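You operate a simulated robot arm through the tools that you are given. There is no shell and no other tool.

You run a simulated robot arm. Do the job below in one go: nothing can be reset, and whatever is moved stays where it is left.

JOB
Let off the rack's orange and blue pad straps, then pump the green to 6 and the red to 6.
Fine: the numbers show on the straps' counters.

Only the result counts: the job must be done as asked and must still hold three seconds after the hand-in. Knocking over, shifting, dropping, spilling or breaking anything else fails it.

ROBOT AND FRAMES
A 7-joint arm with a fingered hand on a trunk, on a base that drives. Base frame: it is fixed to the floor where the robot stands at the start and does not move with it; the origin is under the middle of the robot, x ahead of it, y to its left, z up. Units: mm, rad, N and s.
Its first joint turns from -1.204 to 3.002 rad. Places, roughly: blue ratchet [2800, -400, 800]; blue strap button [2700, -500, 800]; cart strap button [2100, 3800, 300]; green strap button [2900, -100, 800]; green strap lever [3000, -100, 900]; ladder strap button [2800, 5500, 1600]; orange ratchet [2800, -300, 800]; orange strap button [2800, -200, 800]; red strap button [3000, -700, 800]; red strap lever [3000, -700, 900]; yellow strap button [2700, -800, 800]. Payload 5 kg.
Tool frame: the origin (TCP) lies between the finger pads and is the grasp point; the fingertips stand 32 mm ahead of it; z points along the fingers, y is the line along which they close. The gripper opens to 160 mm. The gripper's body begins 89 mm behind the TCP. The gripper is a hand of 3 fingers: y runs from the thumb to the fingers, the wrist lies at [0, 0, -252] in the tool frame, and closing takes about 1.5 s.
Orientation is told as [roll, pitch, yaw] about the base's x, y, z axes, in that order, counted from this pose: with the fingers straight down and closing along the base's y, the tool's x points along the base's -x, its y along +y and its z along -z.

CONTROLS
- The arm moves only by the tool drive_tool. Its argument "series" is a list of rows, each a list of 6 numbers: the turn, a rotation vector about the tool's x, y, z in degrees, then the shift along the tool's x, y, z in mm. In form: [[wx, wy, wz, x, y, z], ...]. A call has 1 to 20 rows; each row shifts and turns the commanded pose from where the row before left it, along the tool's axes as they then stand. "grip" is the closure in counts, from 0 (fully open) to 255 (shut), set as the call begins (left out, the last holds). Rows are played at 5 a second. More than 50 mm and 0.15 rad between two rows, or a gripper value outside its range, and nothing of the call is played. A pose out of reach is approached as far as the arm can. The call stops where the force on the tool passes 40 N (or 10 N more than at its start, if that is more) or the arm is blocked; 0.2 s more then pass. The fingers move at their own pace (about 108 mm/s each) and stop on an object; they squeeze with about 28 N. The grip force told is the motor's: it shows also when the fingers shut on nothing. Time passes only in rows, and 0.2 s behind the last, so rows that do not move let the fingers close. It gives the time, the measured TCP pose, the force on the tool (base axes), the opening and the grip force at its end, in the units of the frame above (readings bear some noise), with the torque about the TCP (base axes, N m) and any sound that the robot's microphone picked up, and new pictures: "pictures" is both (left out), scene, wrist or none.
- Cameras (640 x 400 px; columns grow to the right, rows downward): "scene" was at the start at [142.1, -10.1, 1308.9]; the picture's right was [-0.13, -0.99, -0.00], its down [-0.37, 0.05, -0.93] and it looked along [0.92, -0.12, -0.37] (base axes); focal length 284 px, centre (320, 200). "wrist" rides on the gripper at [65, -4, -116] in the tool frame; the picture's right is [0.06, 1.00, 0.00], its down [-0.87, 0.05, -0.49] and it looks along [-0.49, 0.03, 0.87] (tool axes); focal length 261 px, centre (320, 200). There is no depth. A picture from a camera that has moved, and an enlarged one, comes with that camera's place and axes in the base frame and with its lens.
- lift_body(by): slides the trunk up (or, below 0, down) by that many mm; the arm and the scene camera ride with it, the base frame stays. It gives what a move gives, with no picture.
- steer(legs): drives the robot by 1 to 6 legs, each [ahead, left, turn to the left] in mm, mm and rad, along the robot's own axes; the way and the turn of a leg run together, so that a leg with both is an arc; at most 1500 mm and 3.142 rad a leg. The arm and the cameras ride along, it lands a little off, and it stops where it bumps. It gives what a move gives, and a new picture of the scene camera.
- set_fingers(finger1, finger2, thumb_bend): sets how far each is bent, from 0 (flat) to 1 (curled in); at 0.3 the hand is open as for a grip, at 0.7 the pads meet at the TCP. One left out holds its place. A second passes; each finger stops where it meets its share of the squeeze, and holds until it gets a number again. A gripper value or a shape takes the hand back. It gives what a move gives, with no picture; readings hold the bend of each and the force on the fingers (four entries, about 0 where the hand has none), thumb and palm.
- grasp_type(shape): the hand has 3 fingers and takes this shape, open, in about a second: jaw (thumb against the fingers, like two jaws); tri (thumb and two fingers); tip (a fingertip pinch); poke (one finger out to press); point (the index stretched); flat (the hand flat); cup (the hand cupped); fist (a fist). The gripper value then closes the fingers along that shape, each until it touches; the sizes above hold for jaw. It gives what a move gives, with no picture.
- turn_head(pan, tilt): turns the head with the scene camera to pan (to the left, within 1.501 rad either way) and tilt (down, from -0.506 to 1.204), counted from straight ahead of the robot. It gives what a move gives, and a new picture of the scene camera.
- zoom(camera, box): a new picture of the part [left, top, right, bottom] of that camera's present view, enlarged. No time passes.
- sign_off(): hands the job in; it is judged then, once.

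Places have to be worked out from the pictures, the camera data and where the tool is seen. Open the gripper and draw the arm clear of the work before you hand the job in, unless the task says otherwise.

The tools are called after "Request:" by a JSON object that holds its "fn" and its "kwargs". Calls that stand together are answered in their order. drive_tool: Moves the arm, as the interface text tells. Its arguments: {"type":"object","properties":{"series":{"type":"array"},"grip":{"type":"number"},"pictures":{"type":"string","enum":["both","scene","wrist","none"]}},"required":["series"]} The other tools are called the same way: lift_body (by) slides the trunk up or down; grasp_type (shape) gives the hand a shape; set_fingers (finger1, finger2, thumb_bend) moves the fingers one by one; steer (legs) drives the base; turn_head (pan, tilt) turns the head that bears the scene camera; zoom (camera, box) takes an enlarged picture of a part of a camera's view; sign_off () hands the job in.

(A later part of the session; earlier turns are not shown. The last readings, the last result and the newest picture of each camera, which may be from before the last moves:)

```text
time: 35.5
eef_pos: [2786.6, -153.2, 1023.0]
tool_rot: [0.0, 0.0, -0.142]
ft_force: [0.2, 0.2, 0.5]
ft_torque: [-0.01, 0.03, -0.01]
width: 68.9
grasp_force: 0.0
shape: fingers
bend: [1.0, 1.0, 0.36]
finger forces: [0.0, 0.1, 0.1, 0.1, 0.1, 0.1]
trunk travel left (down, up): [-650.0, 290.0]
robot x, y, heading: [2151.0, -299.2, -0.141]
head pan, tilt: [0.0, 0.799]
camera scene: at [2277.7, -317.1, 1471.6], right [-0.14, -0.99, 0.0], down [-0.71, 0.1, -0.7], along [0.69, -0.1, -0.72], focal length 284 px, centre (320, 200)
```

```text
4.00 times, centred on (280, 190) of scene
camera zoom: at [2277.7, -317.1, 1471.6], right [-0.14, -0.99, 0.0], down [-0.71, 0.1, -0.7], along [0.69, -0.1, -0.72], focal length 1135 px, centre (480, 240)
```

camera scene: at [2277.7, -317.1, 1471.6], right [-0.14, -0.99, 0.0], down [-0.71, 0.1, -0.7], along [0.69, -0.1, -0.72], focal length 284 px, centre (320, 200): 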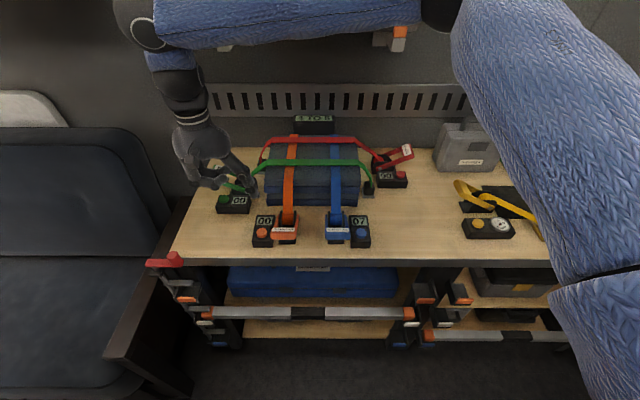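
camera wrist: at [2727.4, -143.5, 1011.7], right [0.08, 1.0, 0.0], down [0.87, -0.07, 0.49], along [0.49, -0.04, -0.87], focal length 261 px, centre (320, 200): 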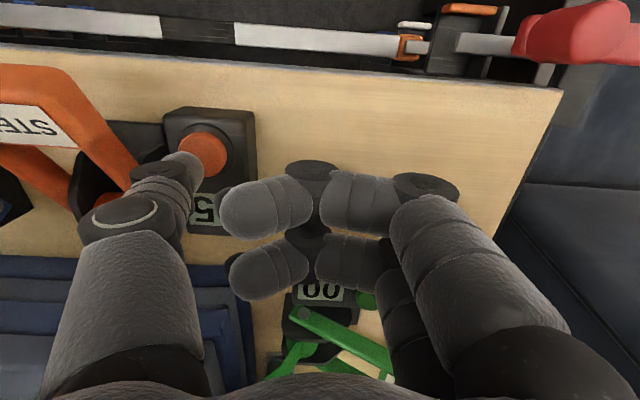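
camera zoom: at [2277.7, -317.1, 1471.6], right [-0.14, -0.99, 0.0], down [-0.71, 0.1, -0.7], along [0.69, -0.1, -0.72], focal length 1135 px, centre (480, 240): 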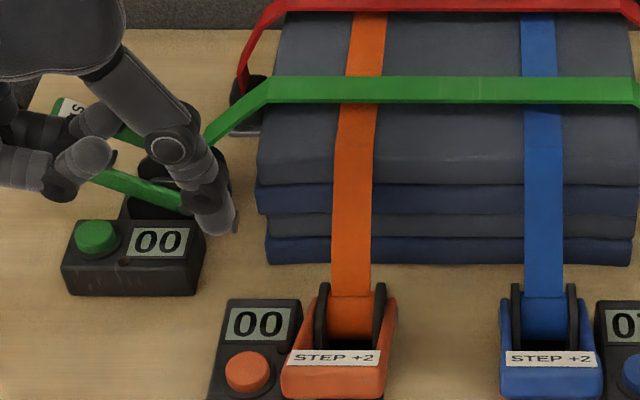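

Orange reads 00. Next blue: I slide the hand right past the blue box, then change fingers so that finger 1 (left side of the hand) is the poking one, keeping the rest over empty bench.

Request:
{"fn": "drive_tool", "kwargs": {"series": [[0, 0, 0, 10, -43, 0], [0, 0, 0, 10, -43, 0], [0, 0, 0, 0, -43, 0], [0, 0, 0, 0, -43, 0], [0, 0, 0, 0, -43, 0], [0, 0, 0, 0, -43, 0], [0, 0, 0, 0, -43, 0], [0, 0, 0, 0, -43, 0], [0, 0, 0, -10, -43, 0], [0, 0, 0, -10, -43, 0], [0, 0, 0, 0, 0, 0]], "pictures": "none"}}

Request:
{"fn": "set_fingers", "kwargs": {"finger1": 0.36, "finger2": 1.0, "thumb_bend": 1.0}}

Request:
{"fn": "drive_tool", "kwargs": {"series": [[0, 0, 0, 0, 0, 0]], "pictures": "both"}}

```text
time: 37.9
eef_pos: [2730.0, -578.8, 1021.4]
tool_rot: [-0.003, 0.001, -0.142]
ft_force: [-0.2, -1.3, -0.4]
ft_torque: [0.0, 0.02, 0.01]
width: 69.1
grasp_force: 0.0
shape: fingers
bend: [1.0, 1.0, 0.36]
finger forces: [0.0, 0.1, 0.0, 0.0, 0.1, 0.1]
trunk travel left (down, up): [-650.0, 290.0]
robot x, y, heading: [2147.0, -303.5, -0.139]
head pan, tilt: [0.0, 0.799]
```

```text
time: 38.9
eef_pos: [2728.9, -578.5, 1022.1]
tool_rot: [0.001, -0.001, -0.141]
ft_force: [1.8, 0.0, 0.4]
ft_torque: [0.0, 0.0, -0.03]
width: 56.3
grasp_force: 0.0
shape: fingers
bend: [0.36, 1.0, 0.89]
finger forces: [0.0, 0.0, 0.0, 0.0, 0.0, 0.0]
trunk travel left (down, up): [-650.0, 290.0]
robot x, y, heading: [2150.5, -300.6, -0.141]
head pan, tilt: [0.0, 0.799]
```

```text
time: 39.2
eef_pos: [2730.2, -579.6, 1022.5]
tool_rot: [-0.001, 0.001, -0.139]
ft_force: [0.0, -0.6, -0.2]
ft_torque: [-0.02, 0.01, 0.02]
width: 56.5
grasp_force: 0.0
shape: fingers
bend: [0.36, 1.0, 0.89]
finger forces: [0.1, 0.0, 0.0, 0.0, 0.1, 0.0]
trunk travel left (down, up): [-650.0, 290.0]
robot x, y, heading: [2147.2, -302.2, -0.145]
head pan, tilt: [0.0, 0.799]
camera scene: at [2276.6, -317.2, 1471.8], right [-0.14, -0.99, 0.0], down [-0.71, 0.1, -0.7], along [0.69, -0.1, -0.72], focal length 284 px, centre (320, 200)
camera wrist: at [2664.8, -574.7, 1138.4], right [0.08, 1.0, 0.0], down [0.87, -0.07, 0.49], along [0.49, -0.04, -0.87], focal length 261 px, centre (320, 200)
```

scene: 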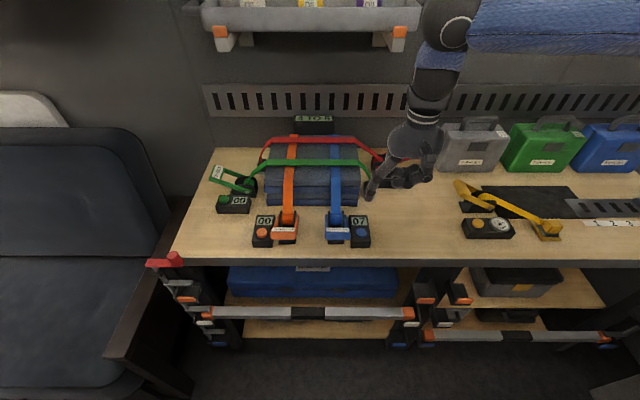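
wrist: 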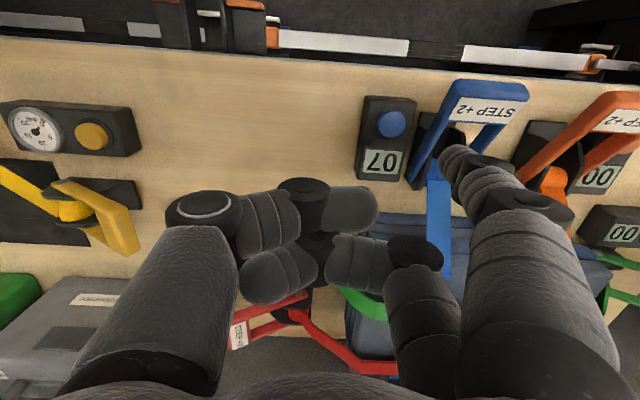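

Blue still reads 07 and finger 1 is extended on the left side. I enlarge to locate its tip.

Request:
{"fn": "zoom", "kwargs": {"camera": "scene", "box": [310, 120, 470, 220]}}

Request:
{"fn": "zoom", "kwargs": {"camera": "wrist", "box": [340, 60, 580, 210]}}

```text
4.00 times, centred on (390, 170) of scene
camera zoom: at [2276.6, -317.2, 1471.8], right [-0.14, -0.99, 0.0], down [-0.71, 0.1, -0.7], along [0.69, -0.1, -0.72], focal length 1135 px, centre (40, 320)
```

zoom: 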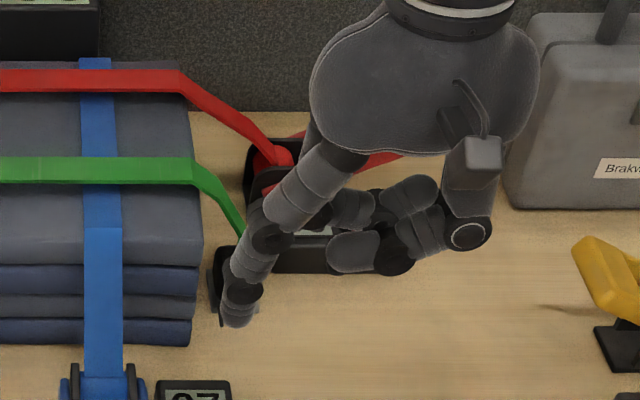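

```text
2.67 times, centred on (460, 135) of wrist
camera zoom: at [2664.8, -574.7, 1138.4], right [0.08, 1.0, 0.0], down [0.87, -0.07, 0.49], along [0.49, -0.04, -0.87], focal length 695 px, centre (-53, 373)
```

zoom: 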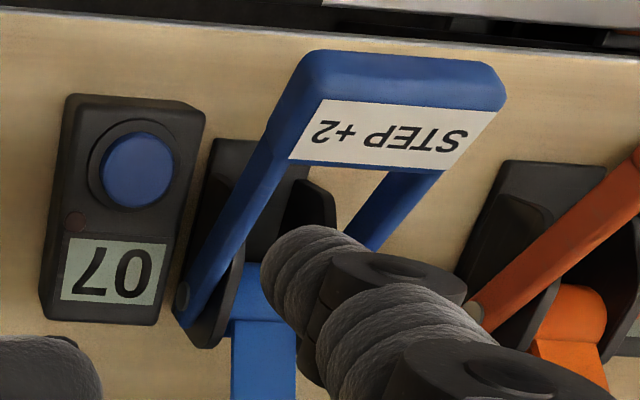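

Finger-1's tip is about tool (18,78,39), i.e. ≈(2722,-499,983), and the blue button is ≈(2739,-500,845). I shift 17 mm ahead and descend 105 mm to check alignment.

Request:
{"fn": "drive_tool", "kwargs": {"series": [[0, 0, 0, -17, 1, 0], [0, 0, 0, 0, 0, 40], [0, 0, 0, 0, 0, 40], [0, 0, 0, 0, 0, 25], [0, 0, 0, 0, 0, 0]], "pictures": "both"}}

Request:
{"fn": "zoom", "kwargs": {"camera": "scene", "box": [320, 190, 400, 240]}}

Request:
{"fn": "zoom", "kwargs": {"camera": "wrist", "box": [340, 60, 580, 210]}}

```text
time: 40.5
eef_pos: [2746.5, -580.6, 915.0]
tool_rot: [-0.001, -0.003, -0.142]
ft_force: [-0.5, 0.6, -0.2]
ft_torque: [-0.02, -0.03, 0.0]
width: 56.3
grasp_force: 0.1
shape: fingers
bend: [0.36, 1.0, 0.89]
finger forces: [0.0, 0.0, 0.0, 0.0, 0.0, 0.0]
trunk travel left (down, up): [-650.0, 290.0]
robot x, y, heading: [2145.8, -298.9, -0.142]
head pan, tilt: [0.0, 0.799]
camera scene: at [2276.4, -316.8, 1471.8], right [-0.14, -0.99, 0.0], down [-0.71, 0.1, -0.7], along [0.69, -0.1, -0.72], focal length 284 px, centre (320, 200)
camera wrist: at [2682.8, -575.2, 1030.7], right [0.08, 1.0, 0.0], down [0.87, -0.07, 0.49], along [0.49, -0.04, -0.87], focal length 261 px, centre (320, 200)
```

scene: 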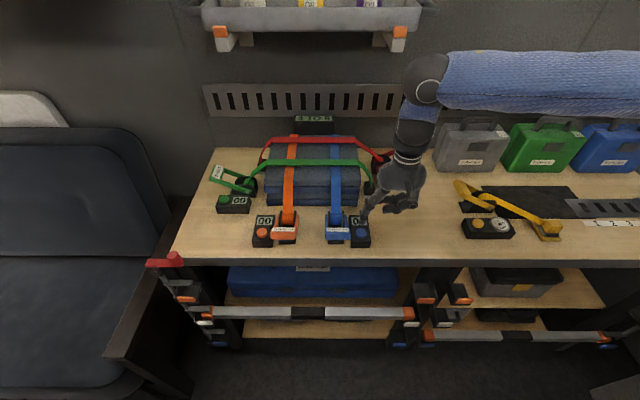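
wrist: 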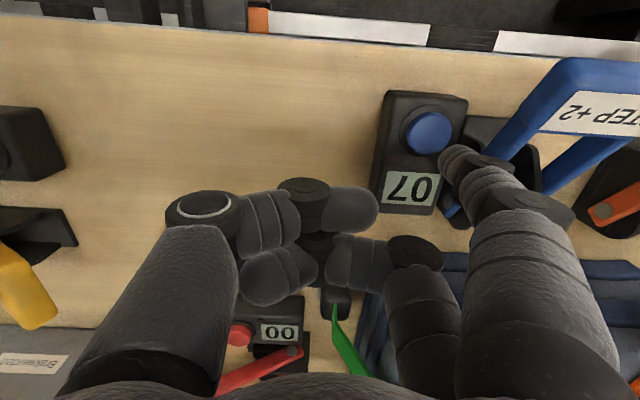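

```text
8.00 times, centred on (360, 215) of scene
camera zoom: at [2276.4, -316.8, 1471.8], right [-0.14, -0.99, 0.0], down [-0.71, 0.1, -0.7], along [0.69, -0.1, -0.72], focal length 2271 px, centre (0, 80)
```

zoom: 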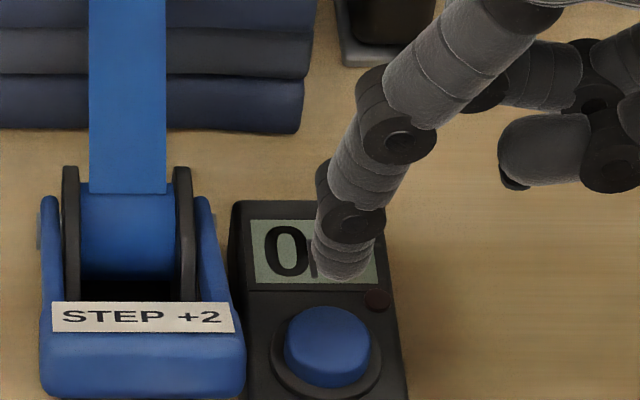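

```text
2.67 times, centred on (460, 135) of wrist
camera zoom: at [2682.8, -575.2, 1030.7], right [0.08, 1.0, 0.0], down [0.87, -0.07, 0.49], along [0.49, -0.04, -0.87], focal length 695 px, centre (-53, 373)
```

zoom: 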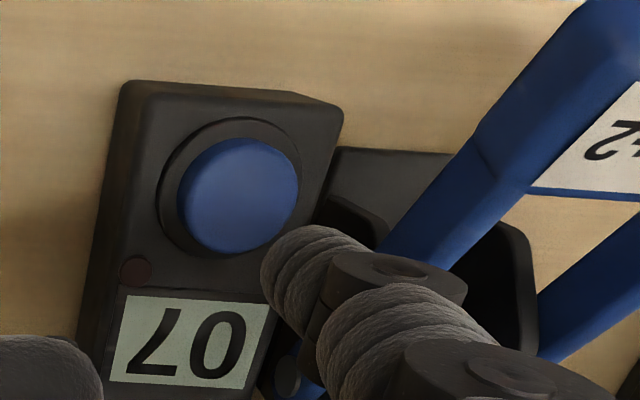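

The tip lines up with the blue button within about 1–2 mm. I press straight down in small steps.

Request:
{"fn": "drive_tool", "kwargs": {"series": [[0, 0, 0, 0, 0, 14], [0, 0, 0, 0, 0, 10], [0, 0, 0, 0, 0, 4], [0, 0, 0, 0, 0, 3], [0, 0, 0, 0, 0, 3], [0, 0, 0, 0, 0, 2], [0, 0, 0, 0, 0, 0]], "pictures": "scene"}}

Request:
{"fn": "zoom", "kwargs": {"camera": "scene", "box": [320, 190, 400, 240]}}

```text
time: 42.0
eef_pos: [2743.6, -579.9, 879.6]
tool_rot: [0.001, -0.001, -0.141]
ft_force: [0.2, -0.6, 1.1]
ft_torque: [0.09, -0.04, -0.08]
width: 56.3
grasp_force: 0.2
shape: fingers
bend: [0.36, 1.0, 0.89]
finger forces: [1.3, 0.0, 0.1, 0.0, 0.0, 0.0]
trunk travel left (down, up): [-650.0, 290.0]
robot x, y, heading: [2148.0, -298.2, -0.142]
head pan, tilt: [0.0, 0.799]
heard: click
camera scene: at [2276.6, -317.2, 1471.8], right [-0.14, -0.99, 0.0], down [-0.71, 0.1, -0.7], along [0.69, -0.1, -0.72], focal length 284 px, centre (320, 200)
```

scene: 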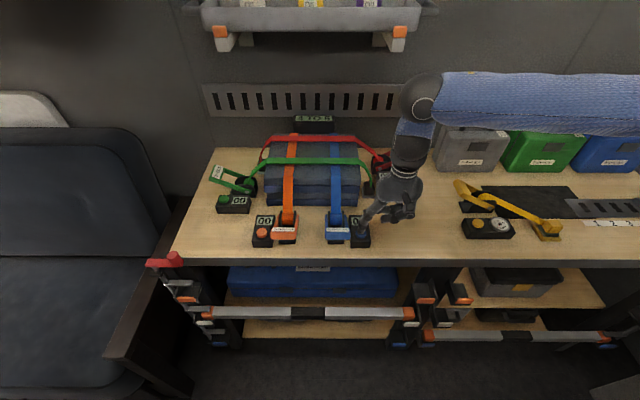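

```text
8.00 times, centred on (360, 215) of scene
camera zoom: at [2276.6, -317.2, 1471.8], right [-0.14, -0.99, 0.0], down [-0.71, 0.1, -0.7], along [0.69, -0.1, -0.72], focal length 2271 px, centre (0, 80)
```

zoom: 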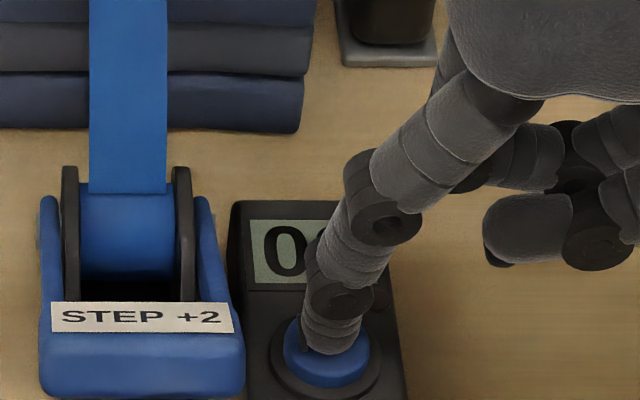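

Click heard on the blue button. I lift straight up and look at the counters and both pump levers.

Request:
{"fn": "drive_tool", "kwargs": {"series": [[0, 0, 0, 0, 0, -20], [0, 0, 0, 0, 0, -40], [0, 0, 0, 0, 0, -40], [0, 0, 0, 0, 0, -40], [0, 0, 0, 0, 0, 0]], "pictures": "both"}}

Request:
{"fn": "zoom", "kwargs": {"camera": "scene", "box": [200, 140, 360, 240]}}

Request:
{"fn": "zoom", "kwargs": {"camera": "scene", "box": [290, 140, 450, 240]}}

```text
time: 43.2
eef_pos: [2744.5, -579.6, 1018.0]
tool_rot: [0.0, 0.0, -0.141]
ft_force: [0.3, 0.1, -1.0]
ft_torque: [0.04, 0.02, 0.01]
width: 56.5
grasp_force: 0.1
shape: fingers
bend: [0.36, 1.0, 0.89]
finger forces: [0.0, 0.1, 0.1, 0.0, 0.1, 0.1]
trunk travel left (down, up): [-650.0, 290.0]
robot x, y, heading: [2144.2, -295.5, -0.14]
head pan, tilt: [0.0, 0.799]
camera scene: at [2277.4, -318.0, 1471.6], right [-0.14, -0.99, 0.0], down [-0.71, 0.1, -0.7], along [0.69, -0.1, -0.72], focal length 284 px, centre (320, 200)
camera wrist: at [2679.5, -574.5, 1135.4], right [0.08, 1.0, 0.0], down [0.87, -0.07, 0.49], along [0.49, -0.04, -0.87], focal length 261 px, centre (320, 200)
```

scene: 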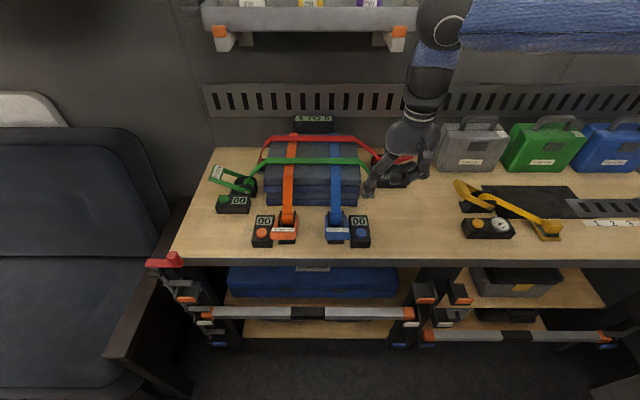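
wrist: 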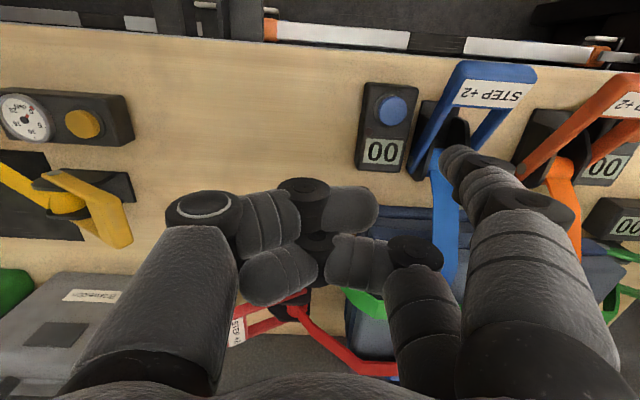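

```text
4.00 times, centred on (280, 190) of scene
camera zoom: at [2277.4, -318.0, 1471.6], right [-0.14, -0.99, 0.0], down [-0.71, 0.1, -0.7], along [0.69, -0.1, -0.72], focal length 1135 px, centre (480, 240)
```

zoom: 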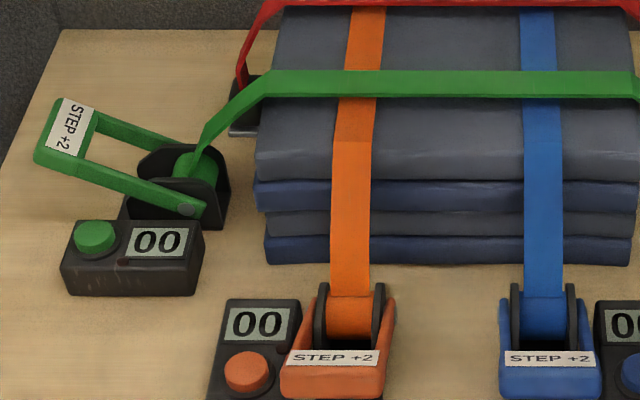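

```text
4.00 times, centred on (370, 190) of scene
camera zoom: at [2277.4, -318.0, 1471.6], right [-0.14, -0.99, 0.0], down [-0.71, 0.1, -0.7], along [0.69, -0.1, -0.72], focal length 1135 px, centre (120, 240)
```

zoom: 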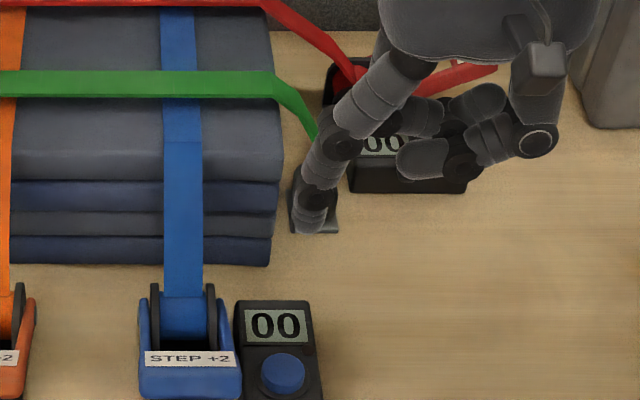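

Both orange and blue now read 00. The red and green lever ends are near z≈870, with the red one close to my reach limit. I look straight down to see how much room my base has to the bench.

Request:
{"fn": "turn_head", "kwargs": {"pan": 0.0, "tilt": 1.2}}

Request:
{"fn": "turn_head", "kwargs": {"pan": -0.3, "tilt": 0.75}}

Request:
{"fn": "zoom", "kwargs": {"camera": "scene", "box": [270, 120, 350, 170]}}

```text
time: 44.1
eef_pos: [2743.5, -579.0, 1019.8]
tool_rot: [0.0, -0.001, -0.142]
ft_force: [0.2, -0.9, -0.1]
ft_torque: [0.01, -0.01, 0.01]
width: 56.7
grasp_force: 0.1
shape: fingers
bend: [0.36, 1.0, 0.89]
finger forces: [0.1, 0.0, 0.0, 0.0, 0.1, 0.0]
trunk travel left (down, up): [-650.0, 290.0]
robot x, y, heading: [2147.4, -299.3, -0.139]
head pan, tilt: [0.0, 1.201]
camera scene: at [2252.3, -313.8, 1444.1], right [-0.14, -0.99, 0.0], down [-0.92, 0.13, -0.36], along [0.36, -0.05, -0.93], focal length 284 px, centre (320, 200)
```

scene: 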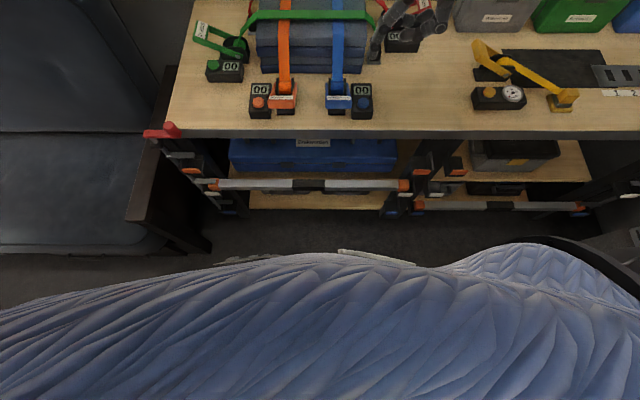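

```text
time: 45.0
eef_pos: [2744.0, -579.5, 1019.1]
tool_rot: [-0.001, -0.001, -0.141]
ft_force: [-0.5, 0.2, -0.4]
ft_torque: [0.01, 0.04, 0.02]
width: 56.6
grasp_force: 0.0
shape: fingers
bend: [0.36, 1.0, 0.89]
finger forces: [0.0, 0.0, 0.0, 0.1, 0.0, 0.0]
trunk travel left (down, up): [-650.0, 290.0]
robot x, y, heading: [2146.7, -297.6, -0.142]
head pan, tilt: [-0.3, 0.75]
camera scene: at [2271.6, -341.2, 1475.7], right [-0.43, -0.9, 0.0], down [-0.62, 0.29, -0.73], along [0.66, -0.31, -0.68], focal length 284 px, centre (320, 200)
```

scene: 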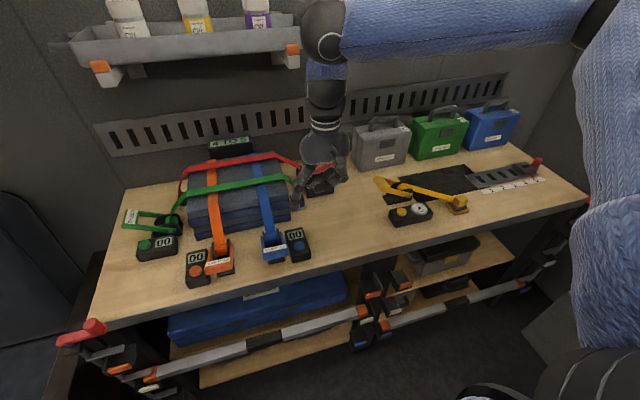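

```text
8.00 times, centred on (310, 145) of scene
camera zoom: at [2271.6, -341.2, 1475.7], right [-0.43, -0.9, 0.0], down [-0.62, 0.29, -0.73], along [0.66, -0.31, -0.68], focal length 2271 px, centre (400, 640)
```

zoom: 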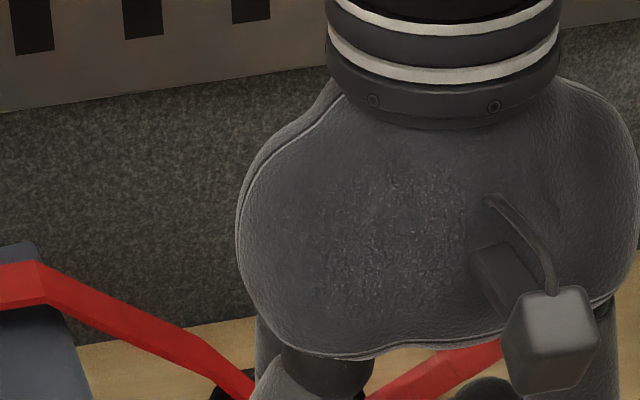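

The base front reaches u≈2530–2545 and the bench front is u≈2690, so there is room for another ~80 mm. I raise the hand and move the robot 80 mm ahead and 110 mm right for better reach to the red lever.

Request:
{"fn": "drive_tool", "kwargs": {"series": [[0, 0, 0, 0, 0, -45], [0, 0, 0, 0, 0, -45], [0, 0, 0, 0, 0, -30], [0, 0, 0, 0, 0, 0]], "pictures": "none"}}

Request:
{"fn": "steer", "kwargs": {"legs": [[75, -110, 0]]}}

```text
time: 46.0
eef_pos: [2743.3, -578.9, 1142.1]
tool_rot: [0.0, -0.001, -0.141]
ft_force: [-0.1, -0.1, -1.2]
ft_torque: [0.01, 0.0, 0.02]
width: 56.6
grasp_force: 0.1
shape: fingers
bend: [0.36, 1.0, 0.89]
finger forces: [0.0, 0.1, 0.0, 0.1, 0.1, 0.0]
trunk travel left (down, up): [-650.0, 290.0]
robot x, y, heading: [2147.0, -299.5, -0.147]
head pan, tilt: [-0.3, 0.75]
```

```text
time: 47.3
eef_pos: [2804.0, -696.4, 1141.5]
tool_rot: [0.001, 0.001, -0.142]
ft_force: [0.9, -1.1, -0.3]
ft_torque: [0.07, 0.03, 0.02]
width: 56.4
grasp_force: 0.1
shape: fingers
bend: [0.36, 1.0, 0.89]
finger forces: [0.1, 0.1, 0.0, 0.0, 0.0, 0.1]
trunk travel left (down, up): [-650.0, 290.0]
robot x, y, heading: [2206.3, -417.5, -0.141]
head pan, tilt: [-0.3, 0.75]
camera scene: at [2331.7, -460.5, 1475.6], right [-0.43, -0.9, 0.0], down [-0.62, 0.29, -0.73], along [0.66, -0.31, -0.68], focal length 284 px, centre (320, 200)
```

scene: 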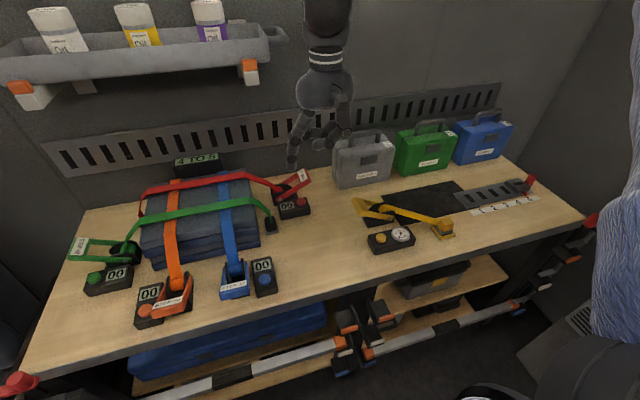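

Now the red lever is in clear view. I enlarge it.

Request:
{"fn": "zoom", "kwargs": {"camera": "scene", "box": [250, 160, 330, 220]}}

Request:
{"fn": "zoom", "kwargs": {"camera": "wrist", "box": [0, 0, 640, 400]}}

```text
6.67 times, centred on (290, 190) of scene
camera zoom: at [2331.7, -460.5, 1475.6], right [-0.43, -0.9, 0.0], down [-0.62, 0.29, -0.73], along [0.66, -0.31, -0.68], focal length 1892 px, centre (520, 267)
```

zoom: 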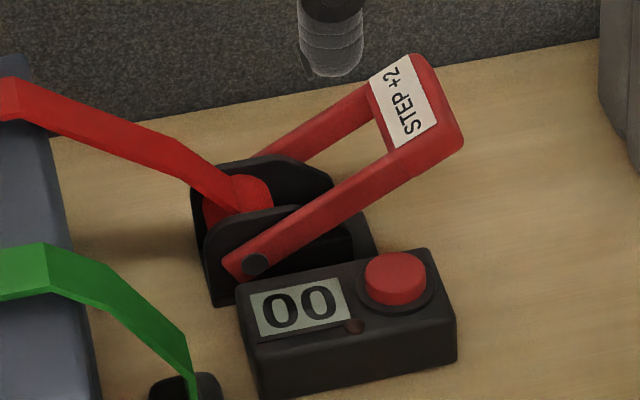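

```text
1.00 times, centred on (320, 200) of wrist (not enlarged: the box is as wide or as high as the picture)
camera zoom: at [2738.7, -691.6, 1258.2], right [0.08, 1.0, 0.0], down [0.87, -0.07, 0.49], along [0.49, -0.04, -0.87], focal length 261 px, centre (320, 200)
```

zoom: 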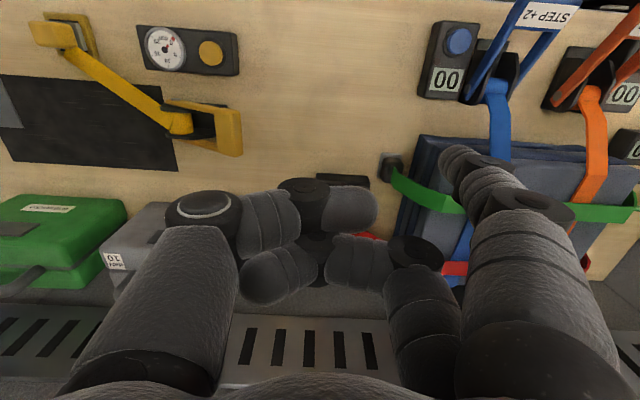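

The red handle loop pivots at about u≈3088+, v≈-194, z≈820, with its outer bar at v≈-295, z≈870, so it lies ~25° above flat. I'll grip the loop across its width (along its hinge axis), so I turn the hand 90° with the thumb toward me, at a safe height.

Request:
{"fn": "grasp_type", "kwargs": {"shape": "jaw"}}

Request:
{"fn": "drive_tool", "kwargs": {"series": [[0, 0, 8.2, 0, 0, 0], [0, 0, 8.2, 0, 0, 0], [0, 0, 8.2, 0, 0, 0], [0, 0, 8.2, 0, 0, 0], [0, 0, 8.2, 0, 0, 0], [0, 0, 8.2, 0, 0, 0], [0, 0, 8.2, 0, 0, 0], [0, 0, 8.2, 0, 0, 0], [0, 0, 8.2, 0, 0, 0], [0, 0, 8.2, 0, 0, 0], [0, 0, 8.0, 0, 0, 0], [0, 0, 0, 0, 0, 0]], "pictures": "both"}}

```text
time: 48.2
eef_pos: [2803.2, -695.8, 1143.5]
tool_rot: [-0.001, 0.0, -0.142]
ft_force: [0.9, 1.1, 0.3]
ft_torque: [0.0, -0.02, 0.03]
width: 159.9
grasp_force: 0.1
shape: jaw
bend: [0.3, 0.3, 0.3]
finger forces: [0.0, 0.0, 0.0, 0.0, 0.0, 0.1]
trunk travel left (down, up): [-650.0, 290.0]
robot x, y, heading: [2203.9, -416.1, -0.141]
head pan, tilt: [-0.3, 0.75]
```

```text
time: 50.8
eef_pos: [2802.7, -694.6, 1142.1]
tool_rot: [-0.001, 0.0, -1.715]
ft_force: [0.8, -0.6, -0.9]
ft_torque: [0.04, -0.02, 0.01]
width: 159.9
grasp_force: 0.0
shape: jaw
bend: [0.3, 0.3, 0.3]
finger forces: [0.0, 0.0, 0.1, 0.1, 0.1, 0.0]
trunk travel left (down, up): [-650.0, 290.0]
robot x, y, heading: [2207.6, -420.9, -0.141]
head pan, tilt: [-0.3, 0.75]
camera scene: at [2330.7, -458.6, 1475.8], right [-0.43, -0.9, 0.0], down [-0.62, 0.29, -0.73], along [0.66, -0.31, -0.68], focal length 284 px, centre (320, 200)
camera wrist: at [2808.3, -630.3, 1258.9], right [1.0, -0.08, 0.0], down [-0.07, -0.87, 0.49], along [-0.04, -0.49, -0.87], focal length 261 px, centre (320, 200)
```

scene: 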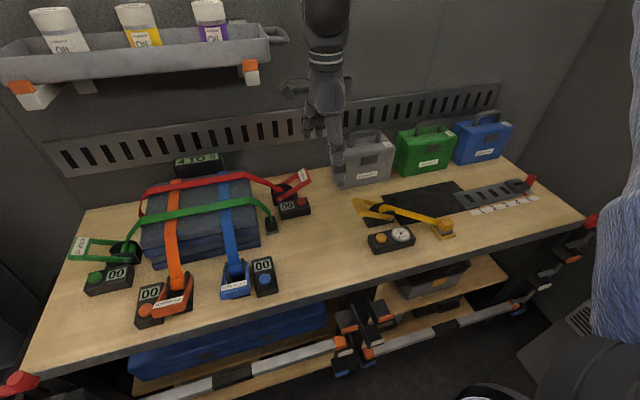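
wrist: 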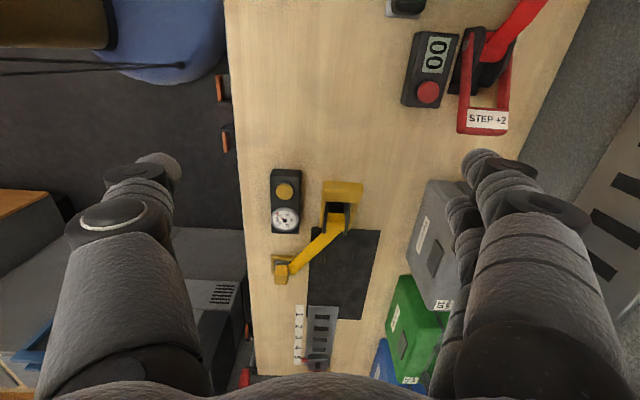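

Rotation succeeded; the wrist camera sees the red handle loop from above. I enlarge it to measure the loop's width and position.

Request:
{"fn": "zoom", "kwargs": {"camera": "wrist", "box": [380, 10, 540, 150]}}

```text
2.86 times, centred on (460, 80) of wrist
camera zoom: at [2808.3, -630.3, 1258.9], right [1.0, -0.08, 0.0], down [-0.07, -0.87, 0.49], along [-0.04, -0.49, -0.87], focal length 745 px, centre (-80, 543)
```

zoom: 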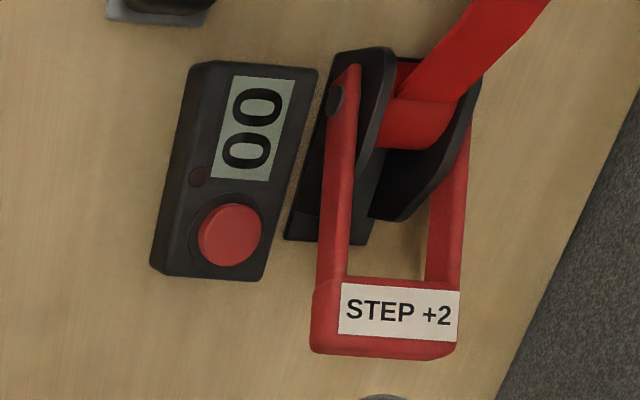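

The loop spans u≈3083–3159 (76 mm wide), its bar centred at v≈-290, z≈866. I part-close the hand to ~100 mm, move over at a low-enough height to stay under the wall tray, then stop above the handle.

Request:
{"fn": "drive_tool", "kwargs": {"series": [[0, 0, 0, -2, 42, 20], [0, 0, 0, 0, 42, 27], [0, 0, 0, 0, 41, 28], [0, 0, 0, 0, 0, 45], [0, 0, 0, 0, 0, 45], [0, 0, 0, 0, 0, 45], [0, 0, 0, 0, 0, 0]], "grip": 100, "pictures": "both"}}

```text
time: 52.4
eef_pos: [2926.9, -710.6, 933.5]
tool_rot: [0.004, 0.0, -1.712]
ft_force: [0.1, -0.1, -0.4]
ft_torque: [-0.03, 0.0, 0.0]
width: 97.6
grasp_force: 0.1
shape: jaw
bend: [0.71, 0.71, 0.69]
finger forces: [0.1, 0.0, 0.0, 0.0, 0.0, 0.0]
trunk travel left (down, up): [-650.0, 290.0]
robot x, y, heading: [2206.5, -418.1, -0.143]
head pan, tilt: [-0.3, 0.75]
camera scene: at [2330.1, -457.8, 1475.9], right [-0.43, -0.9, 0.0], down [-0.62, 0.29, -0.73], along [0.66, -0.31, -0.68], focal length 284 px, centre (320, 200)
camera wrist: at [2932.9, -645.5, 1050.5], right [1.0, -0.08, 0.0], down [-0.07, -0.87, 0.49], along [-0.04, -0.49, -0.87], focal length 261 px, centre (320, 200)
```

scene: 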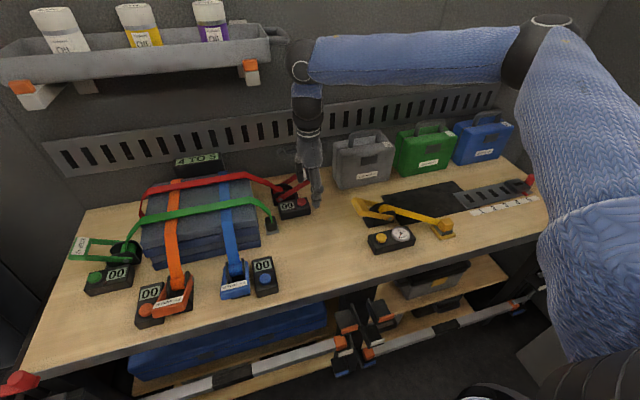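
wrist: 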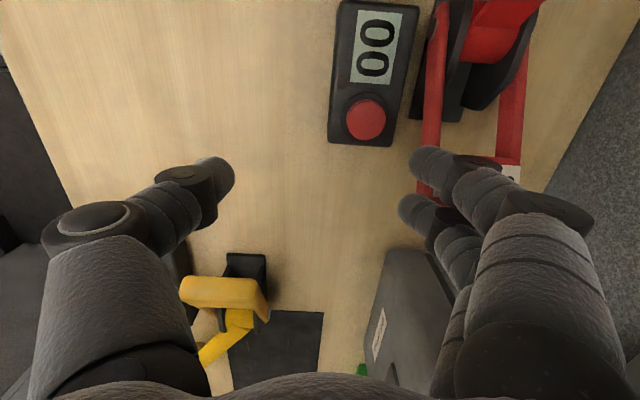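

The hand is at (2927,-711,933), just in front of the red box. I move 124 mm deeper at this height so that the jaws straddle the handle from above.

Request:
{"fn": "drive_tool", "kwargs": {"series": [[0, 0, 0, -1, 42, 0], [0, 0, 0, -1, 42, 0], [0, 0, 0, -2, 40, 0], [0, 0, 0, 0, 0, 0]], "pictures": "both"}}

Request:
{"fn": "zoom", "kwargs": {"camera": "wrist", "box": [120, 0, 520, 250]}}

Request:
{"fn": "zoom", "kwargs": {"camera": "scene", "box": [240, 120, 360, 220]}}

```text
time: 53.4
eef_pos: [3047.4, -734.6, 932.7]
tool_rot: [0.0, -0.001, -1.712]
ft_force: [0.5, 0.1, 0.4]
ft_torque: [0.0, 0.02, 0.05]
width: 97.4
grasp_force: 0.0
shape: jaw
bend: [0.71, 0.71, 0.69]
finger forces: [0.0, 0.0, 0.1, 0.0, 0.0, 0.1]
trunk travel left (down, up): [-650.0, 290.0]
robot x, y, heading: [2205.9, -416.1, -0.146]
head pan, tilt: [-0.3, 0.75]
camera scene: at [2330.9, -459.2, 1475.7], right [-0.43, -0.9, 0.0], down [-0.62, 0.29, -0.73], along [0.66, -0.31, -0.68], focal length 284 px, centre (320, 200)
camera wrist: at [3053.4, -669.2, 1048.7], right [1.0, -0.08, 0.0], down [-0.07, -0.87, 0.49], along [-0.04, -0.49, -0.87], focal length 261 px, centre (320, 200)
```

scene: 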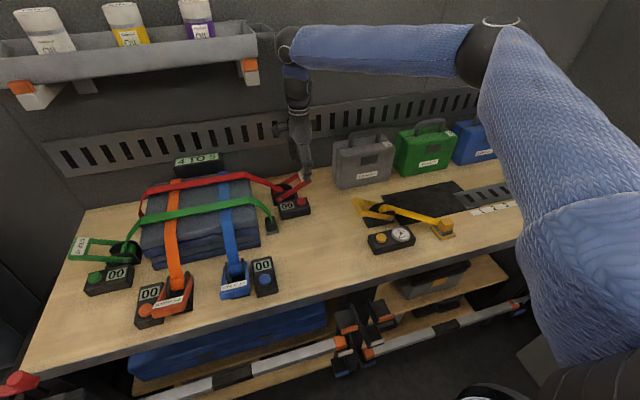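
wrist: 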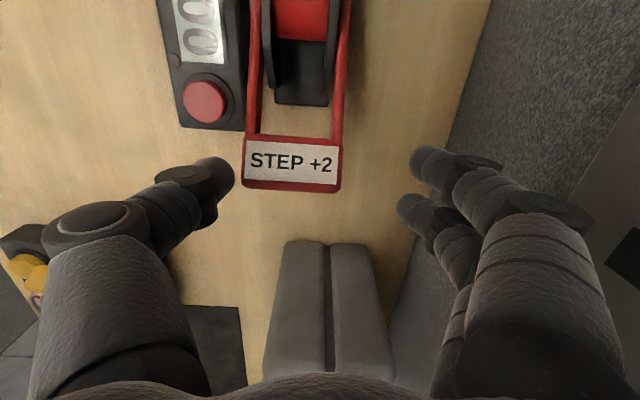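

```text
1.60 times, centred on (320, 125) of wrist
camera zoom: at [3053.4, -669.2, 1048.7], right [1.0, -0.08, 0.0], down [-0.07, -0.87, 0.49], along [-0.04, -0.49, -0.87], focal length 417 px, centre (320, 320)
```

zoom: 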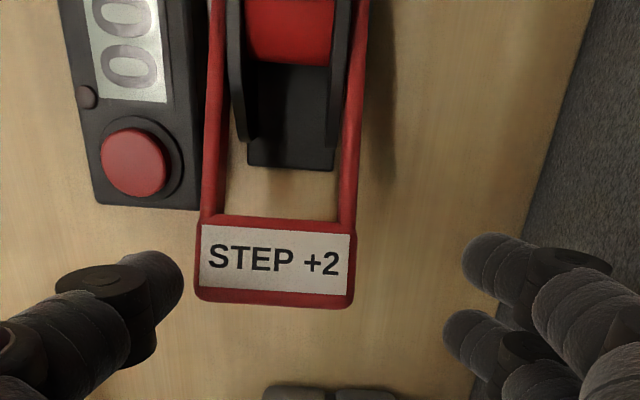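

```text
4.00 times, centred on (300, 170) of scene
camera zoom: at [2330.9, -459.2, 1475.7], right [-0.43, -0.9, 0.0], down [-0.62, 0.29, -0.73], along [0.66, -0.31, -0.68], focal length 1135 px, centre (400, 320)
```

zoom: 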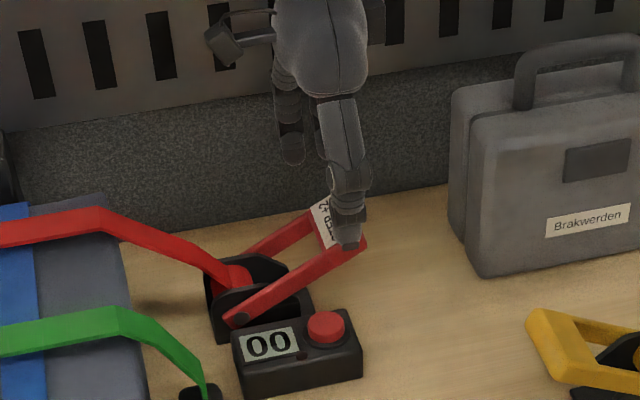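

Combining two wrist views, the bar's outer end is really at z≈890–898 with the loop spanning u≈3071–3137, v_outer≈-300, so the lever rests ~36° up. I shift 17 mm back and 5 mm left, then lower so the jaws straddle the loop.

Request:
{"fn": "drive_tool", "kwargs": {"series": [[0, 0, 0, 5, -17.5, 0], [0, 0, 0, 0, 0, 12], [0, 0, 0, 0, 0, 12], [0, 0, 0, 0, 0, 12], [0, 0, 0, 0, 0, 7], [0, 0, 0, 0, 0, 0]], "pictures": "both"}}

Request:
{"fn": "zoom", "kwargs": {"camera": "wrist", "box": [120, 0, 520, 250]}}

Request:
{"fn": "zoom", "kwargs": {"camera": "scene", "box": [240, 120, 360, 220]}}

```text
time: 54.8
eef_pos: [3033.1, -728.3, 888.3]
tool_rot: [-0.001, -0.001, -1.712]
ft_force: [-0.1, -0.3, -0.6]
ft_torque: [-0.01, -0.02, 0.02]
width: 97.3
grasp_force: 0.0
shape: jaw
bend: [0.71, 0.71, 0.69]
finger forces: [0.0, 0.0, 0.0, 0.0, 0.1, 0.0]
trunk travel left (down, up): [-650.0, 290.0]
robot x, y, heading: [2204.0, -419.7, -0.146]
head pan, tilt: [-0.3, 0.75]
camera scene: at [2330.9, -458.6, 1475.8], right [-0.43, -0.9, 0.0], down [-0.62, 0.29, -0.73], along [0.66, -0.31, -0.68], focal length 284 px, centre (320, 200)
camera wrist: at [3037.1, -662.9, 1005.8], right [1.0, -0.08, 0.0], down [-0.07, -0.87, 0.49], along [-0.04, -0.49, -0.87], focal length 261 px, centre (320, 200)
```

scene: 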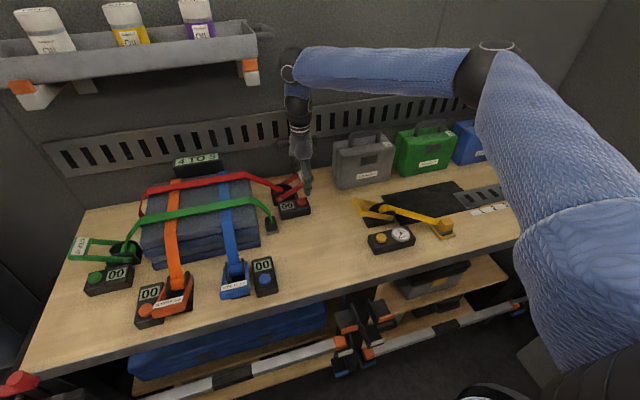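
wrist: 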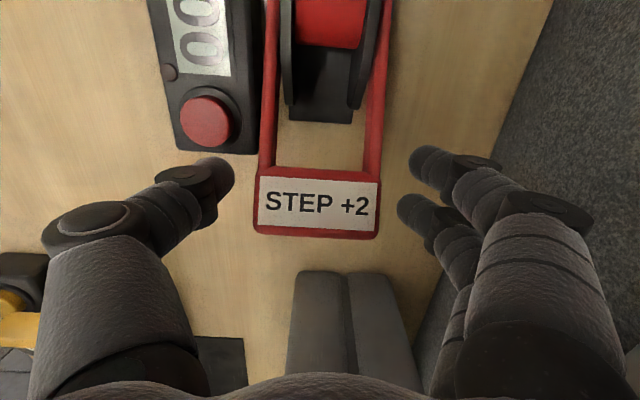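

```text
1.60 times, centred on (320, 125) of wrist
camera zoom: at [3037.1, -662.9, 1005.8], right [1.0, -0.08, 0.0], down [-0.07, -0.87, 0.49], along [-0.04, -0.49, -0.87], focal length 417 px, centre (320, 320)
```

zoom: 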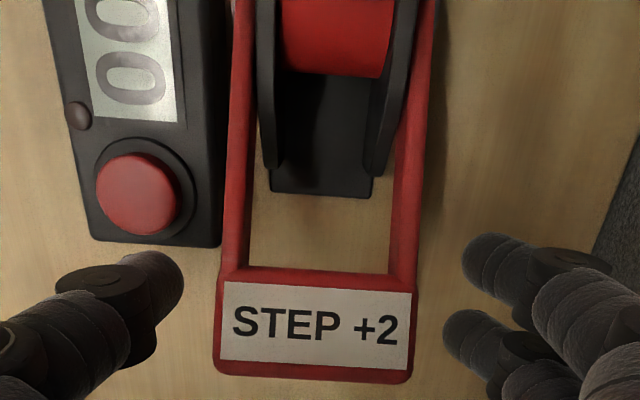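

```text
4.00 times, centred on (300, 170) of scene
camera zoom: at [2330.9, -458.6, 1475.8], right [-0.43, -0.9, 0.0], down [-0.62, 0.29, -0.73], along [0.66, -0.31, -0.68], focal length 1135 px, centre (400, 320)
```

zoom: 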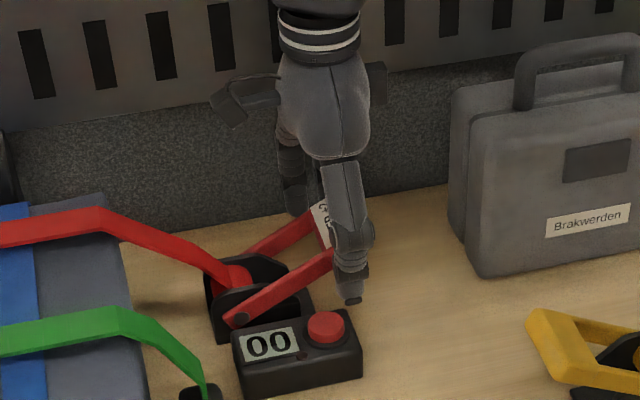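

The loop is centred between thumb and fingers at about TCP height. I close the hand on it.

Request:
{"fn": "drive_tool", "kwargs": {"series": [[0, 0, 0, 0, 0, 0], [0, 0, 0, 0, 0, 0], [0, 0, 0, 0, 0, 0], [0, 0, 0, 0, 0, 0], [0, 0, 0, 0, 0, 0], [0, 0, 0, 0, 0, 0]], "grip": 200, "pictures": "both"}}

Request:
{"fn": "zoom", "kwargs": {"camera": "wrist", "box": [120, 0, 520, 250]}}

Request:
{"fn": "zoom", "kwargs": {"camera": "scene", "box": [240, 120, 360, 220]}}

```text
time: 56.2
eef_pos: [3032.9, -728.4, 888.7]
tool_rot: [-0.001, 0.001, -1.712]
ft_force: [-3.2, -0.3, -3.7]
ft_torque: [0.09, 0.23, -0.13]
width: 57.2
grasp_force: 27.6
shape: jaw
bend: [0.73, 0.73, 0.7]
finger forces: [12.6, 11.3, 0.1, 0.1, 26.8, 0.0]
trunk travel left (down, up): [-650.0, 290.0]
robot x, y, heading: [2208.1, -419.4, -0.146]
head pan, tilt: [-0.3, 0.75]
camera scene: at [2331.1, -458.8, 1475.7], right [-0.43, -0.9, 0.0], down [-0.62, 0.29, -0.73], along [0.66, -0.31, -0.68], focal length 284 px, centre (320, 200)
camera wrist: at [3037.1, -663.0, 1005.6], right [1.0, -0.08, 0.0], down [-0.07, -0.87, 0.49], along [-0.04, -0.49, -0.87], focal length 261 px, centre (320, 200)
```

scene: 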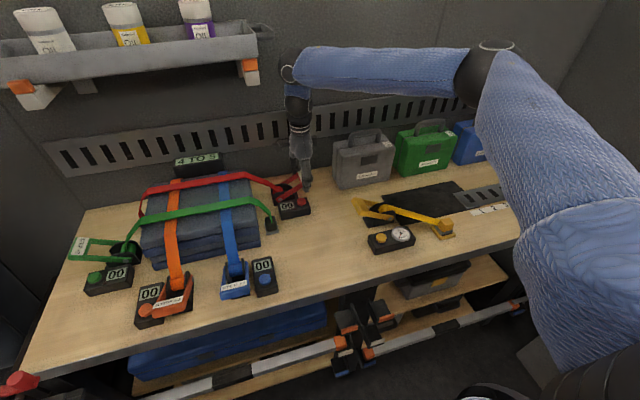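
wrist: 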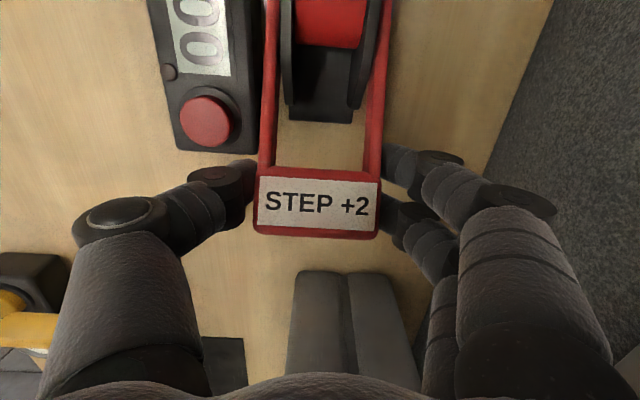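

```text
1.60 times, centred on (320, 125) of wrist
camera zoom: at [3037.1, -663.0, 1005.6], right [1.0, -0.08, 0.0], down [-0.07, -0.87, 0.49], along [-0.04, -0.49, -0.87], focal length 417 px, centre (320, 320)
```

zoom: 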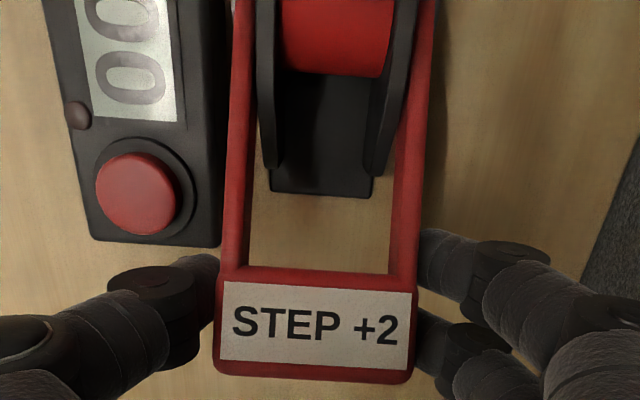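

```text
4.00 times, centred on (300, 170) of scene
camera zoom: at [2331.1, -458.8, 1475.7], right [-0.43, -0.9, 0.0], down [-0.62, 0.29, -0.73], along [0.66, -0.31, -0.68], focal length 1135 px, centre (400, 320)
```

zoom: 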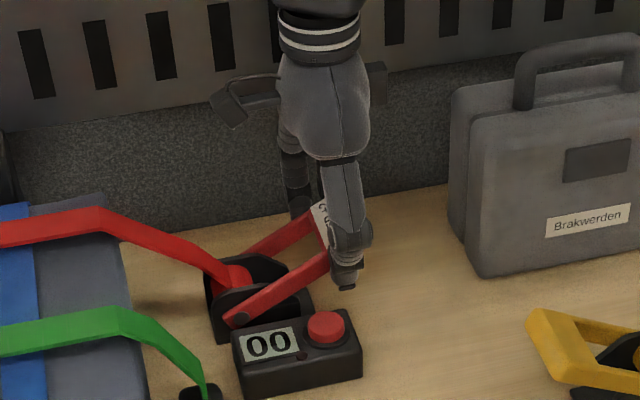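

Gripped firmly (57 mm wide, 27 N). I test which way the lever gives: first a small arc move downward/outward, reading the force.

Request:
{"fn": "drive_tool", "kwargs": {"series": [[0, 0, 0, -2, 0, 2.3], [0, 0, 0, -2, 0, 2.3], [0, 0, 0, 0, 0, 0]], "pictures": "none"}}

```text
time: 57.0
eef_pos: [3032.0, -729.8, 885.3]
tool_rot: [-0.001, -0.001, -1.711]
ft_force: [-2.8, 14.0, -0.7]
ft_torque: [0.47, 0.35, -0.24]
width: 57.1
grasp_force: 27.7
shape: jaw
bend: [0.74, 0.73, 0.7]
finger forces: [13.2, 12.5, 0.1, 0.0, 30.8, 0.0]
trunk travel left (down, up): [-650.0, 290.0]
robot x, y, heading: [2206.5, -416.3, -0.139]
head pan, tilt: [-0.3, 0.75]
```

Moving down/outward meets a growing resistance (~14 N sideways). I go back and test the opposite way, up/inward.

Request:
{"fn": "drive_tool", "kwargs": {"series": [[0, 0, 0, 2, 0, -2.3], [0, 0, 0, 2, 0, -2.3], [0, 0, 0, 0, 0, 0]], "pictures": "none"}}

Request:
{"fn": "drive_tool", "kwargs": {"series": [[0, 0, 0, 2, 0, -2.3], [0, 0, 0, 2, 0, -2.3], [0, 0, 0, 0, 0, 0]], "pictures": "both"}}

```text
time: 57.8
eef_pos: [3032.0, -729.1, 888.9]
tool_rot: [0.001, -0.002, -1.713]
ft_force: [3.1, 7.2, -8.9]
ft_torque: [0.22, 0.13, -0.14]
width: 56.7
grasp_force: 28.2
shape: jaw
bend: [0.73, 0.73, 0.7]
finger forces: [14.1, 12.9, 0.0, 0.0, 26.0, 0.0]
trunk travel left (down, up): [-650.0, 290.0]
robot x, y, heading: [2206.0, -420.6, -0.144]
head pan, tilt: [-0.3, 0.75]
```

```text
time: 58.6
eef_pos: [3032.8, -727.4, 890.0]
tool_rot: [-0.002, -0.001, -1.713]
ft_force: [-6.1, -7.5, -29.8]
ft_torque: [-0.12, 0.25, -0.14]
width: 55.9
grasp_force: 27.9
shape: jaw
bend: [0.73, 0.73, 0.7]
finger forces: [11.3, 16.5, 0.1, 0.0, 27.1, 0.0]
trunk travel left (down, up): [-650.0, 290.0]
robot x, y, heading: [2205.8, -418.2, -0.145]
head pan, tilt: [-0.3, 0.75]
camera scene: at [2332.9, -460.5, 1475.3], right [-0.43, -0.9, 0.0], down [-0.62, 0.29, -0.73], along [0.66, -0.31, -0.68], focal length 284 px, centre (320, 200)
camera wrist: at [3038.6, -662.6, 1007.4], right [1.0, -0.08, 0.0], down [-0.07, -0.87, 0.49], along [-0.04, -0.49, -0.87], focal length 261 px, centre (320, 200)
```

scene: 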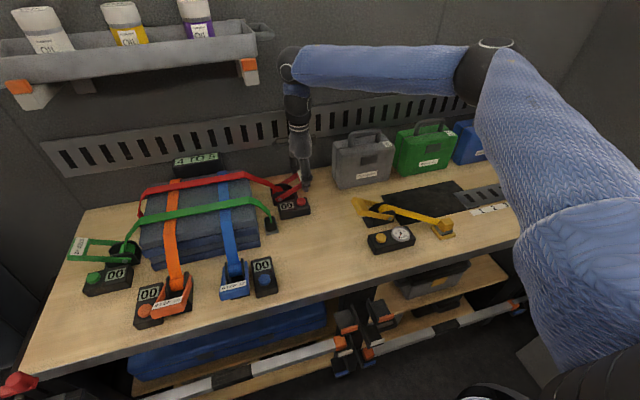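
wrist: 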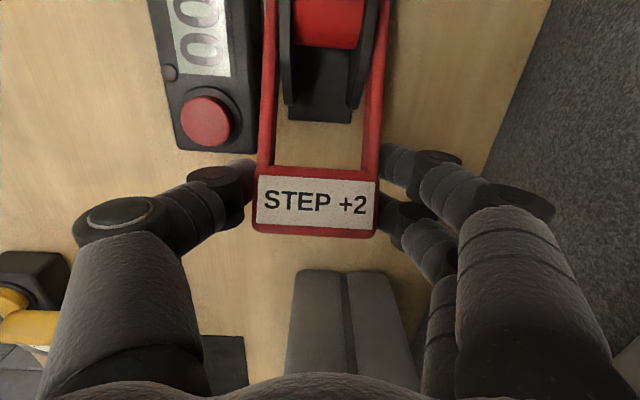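

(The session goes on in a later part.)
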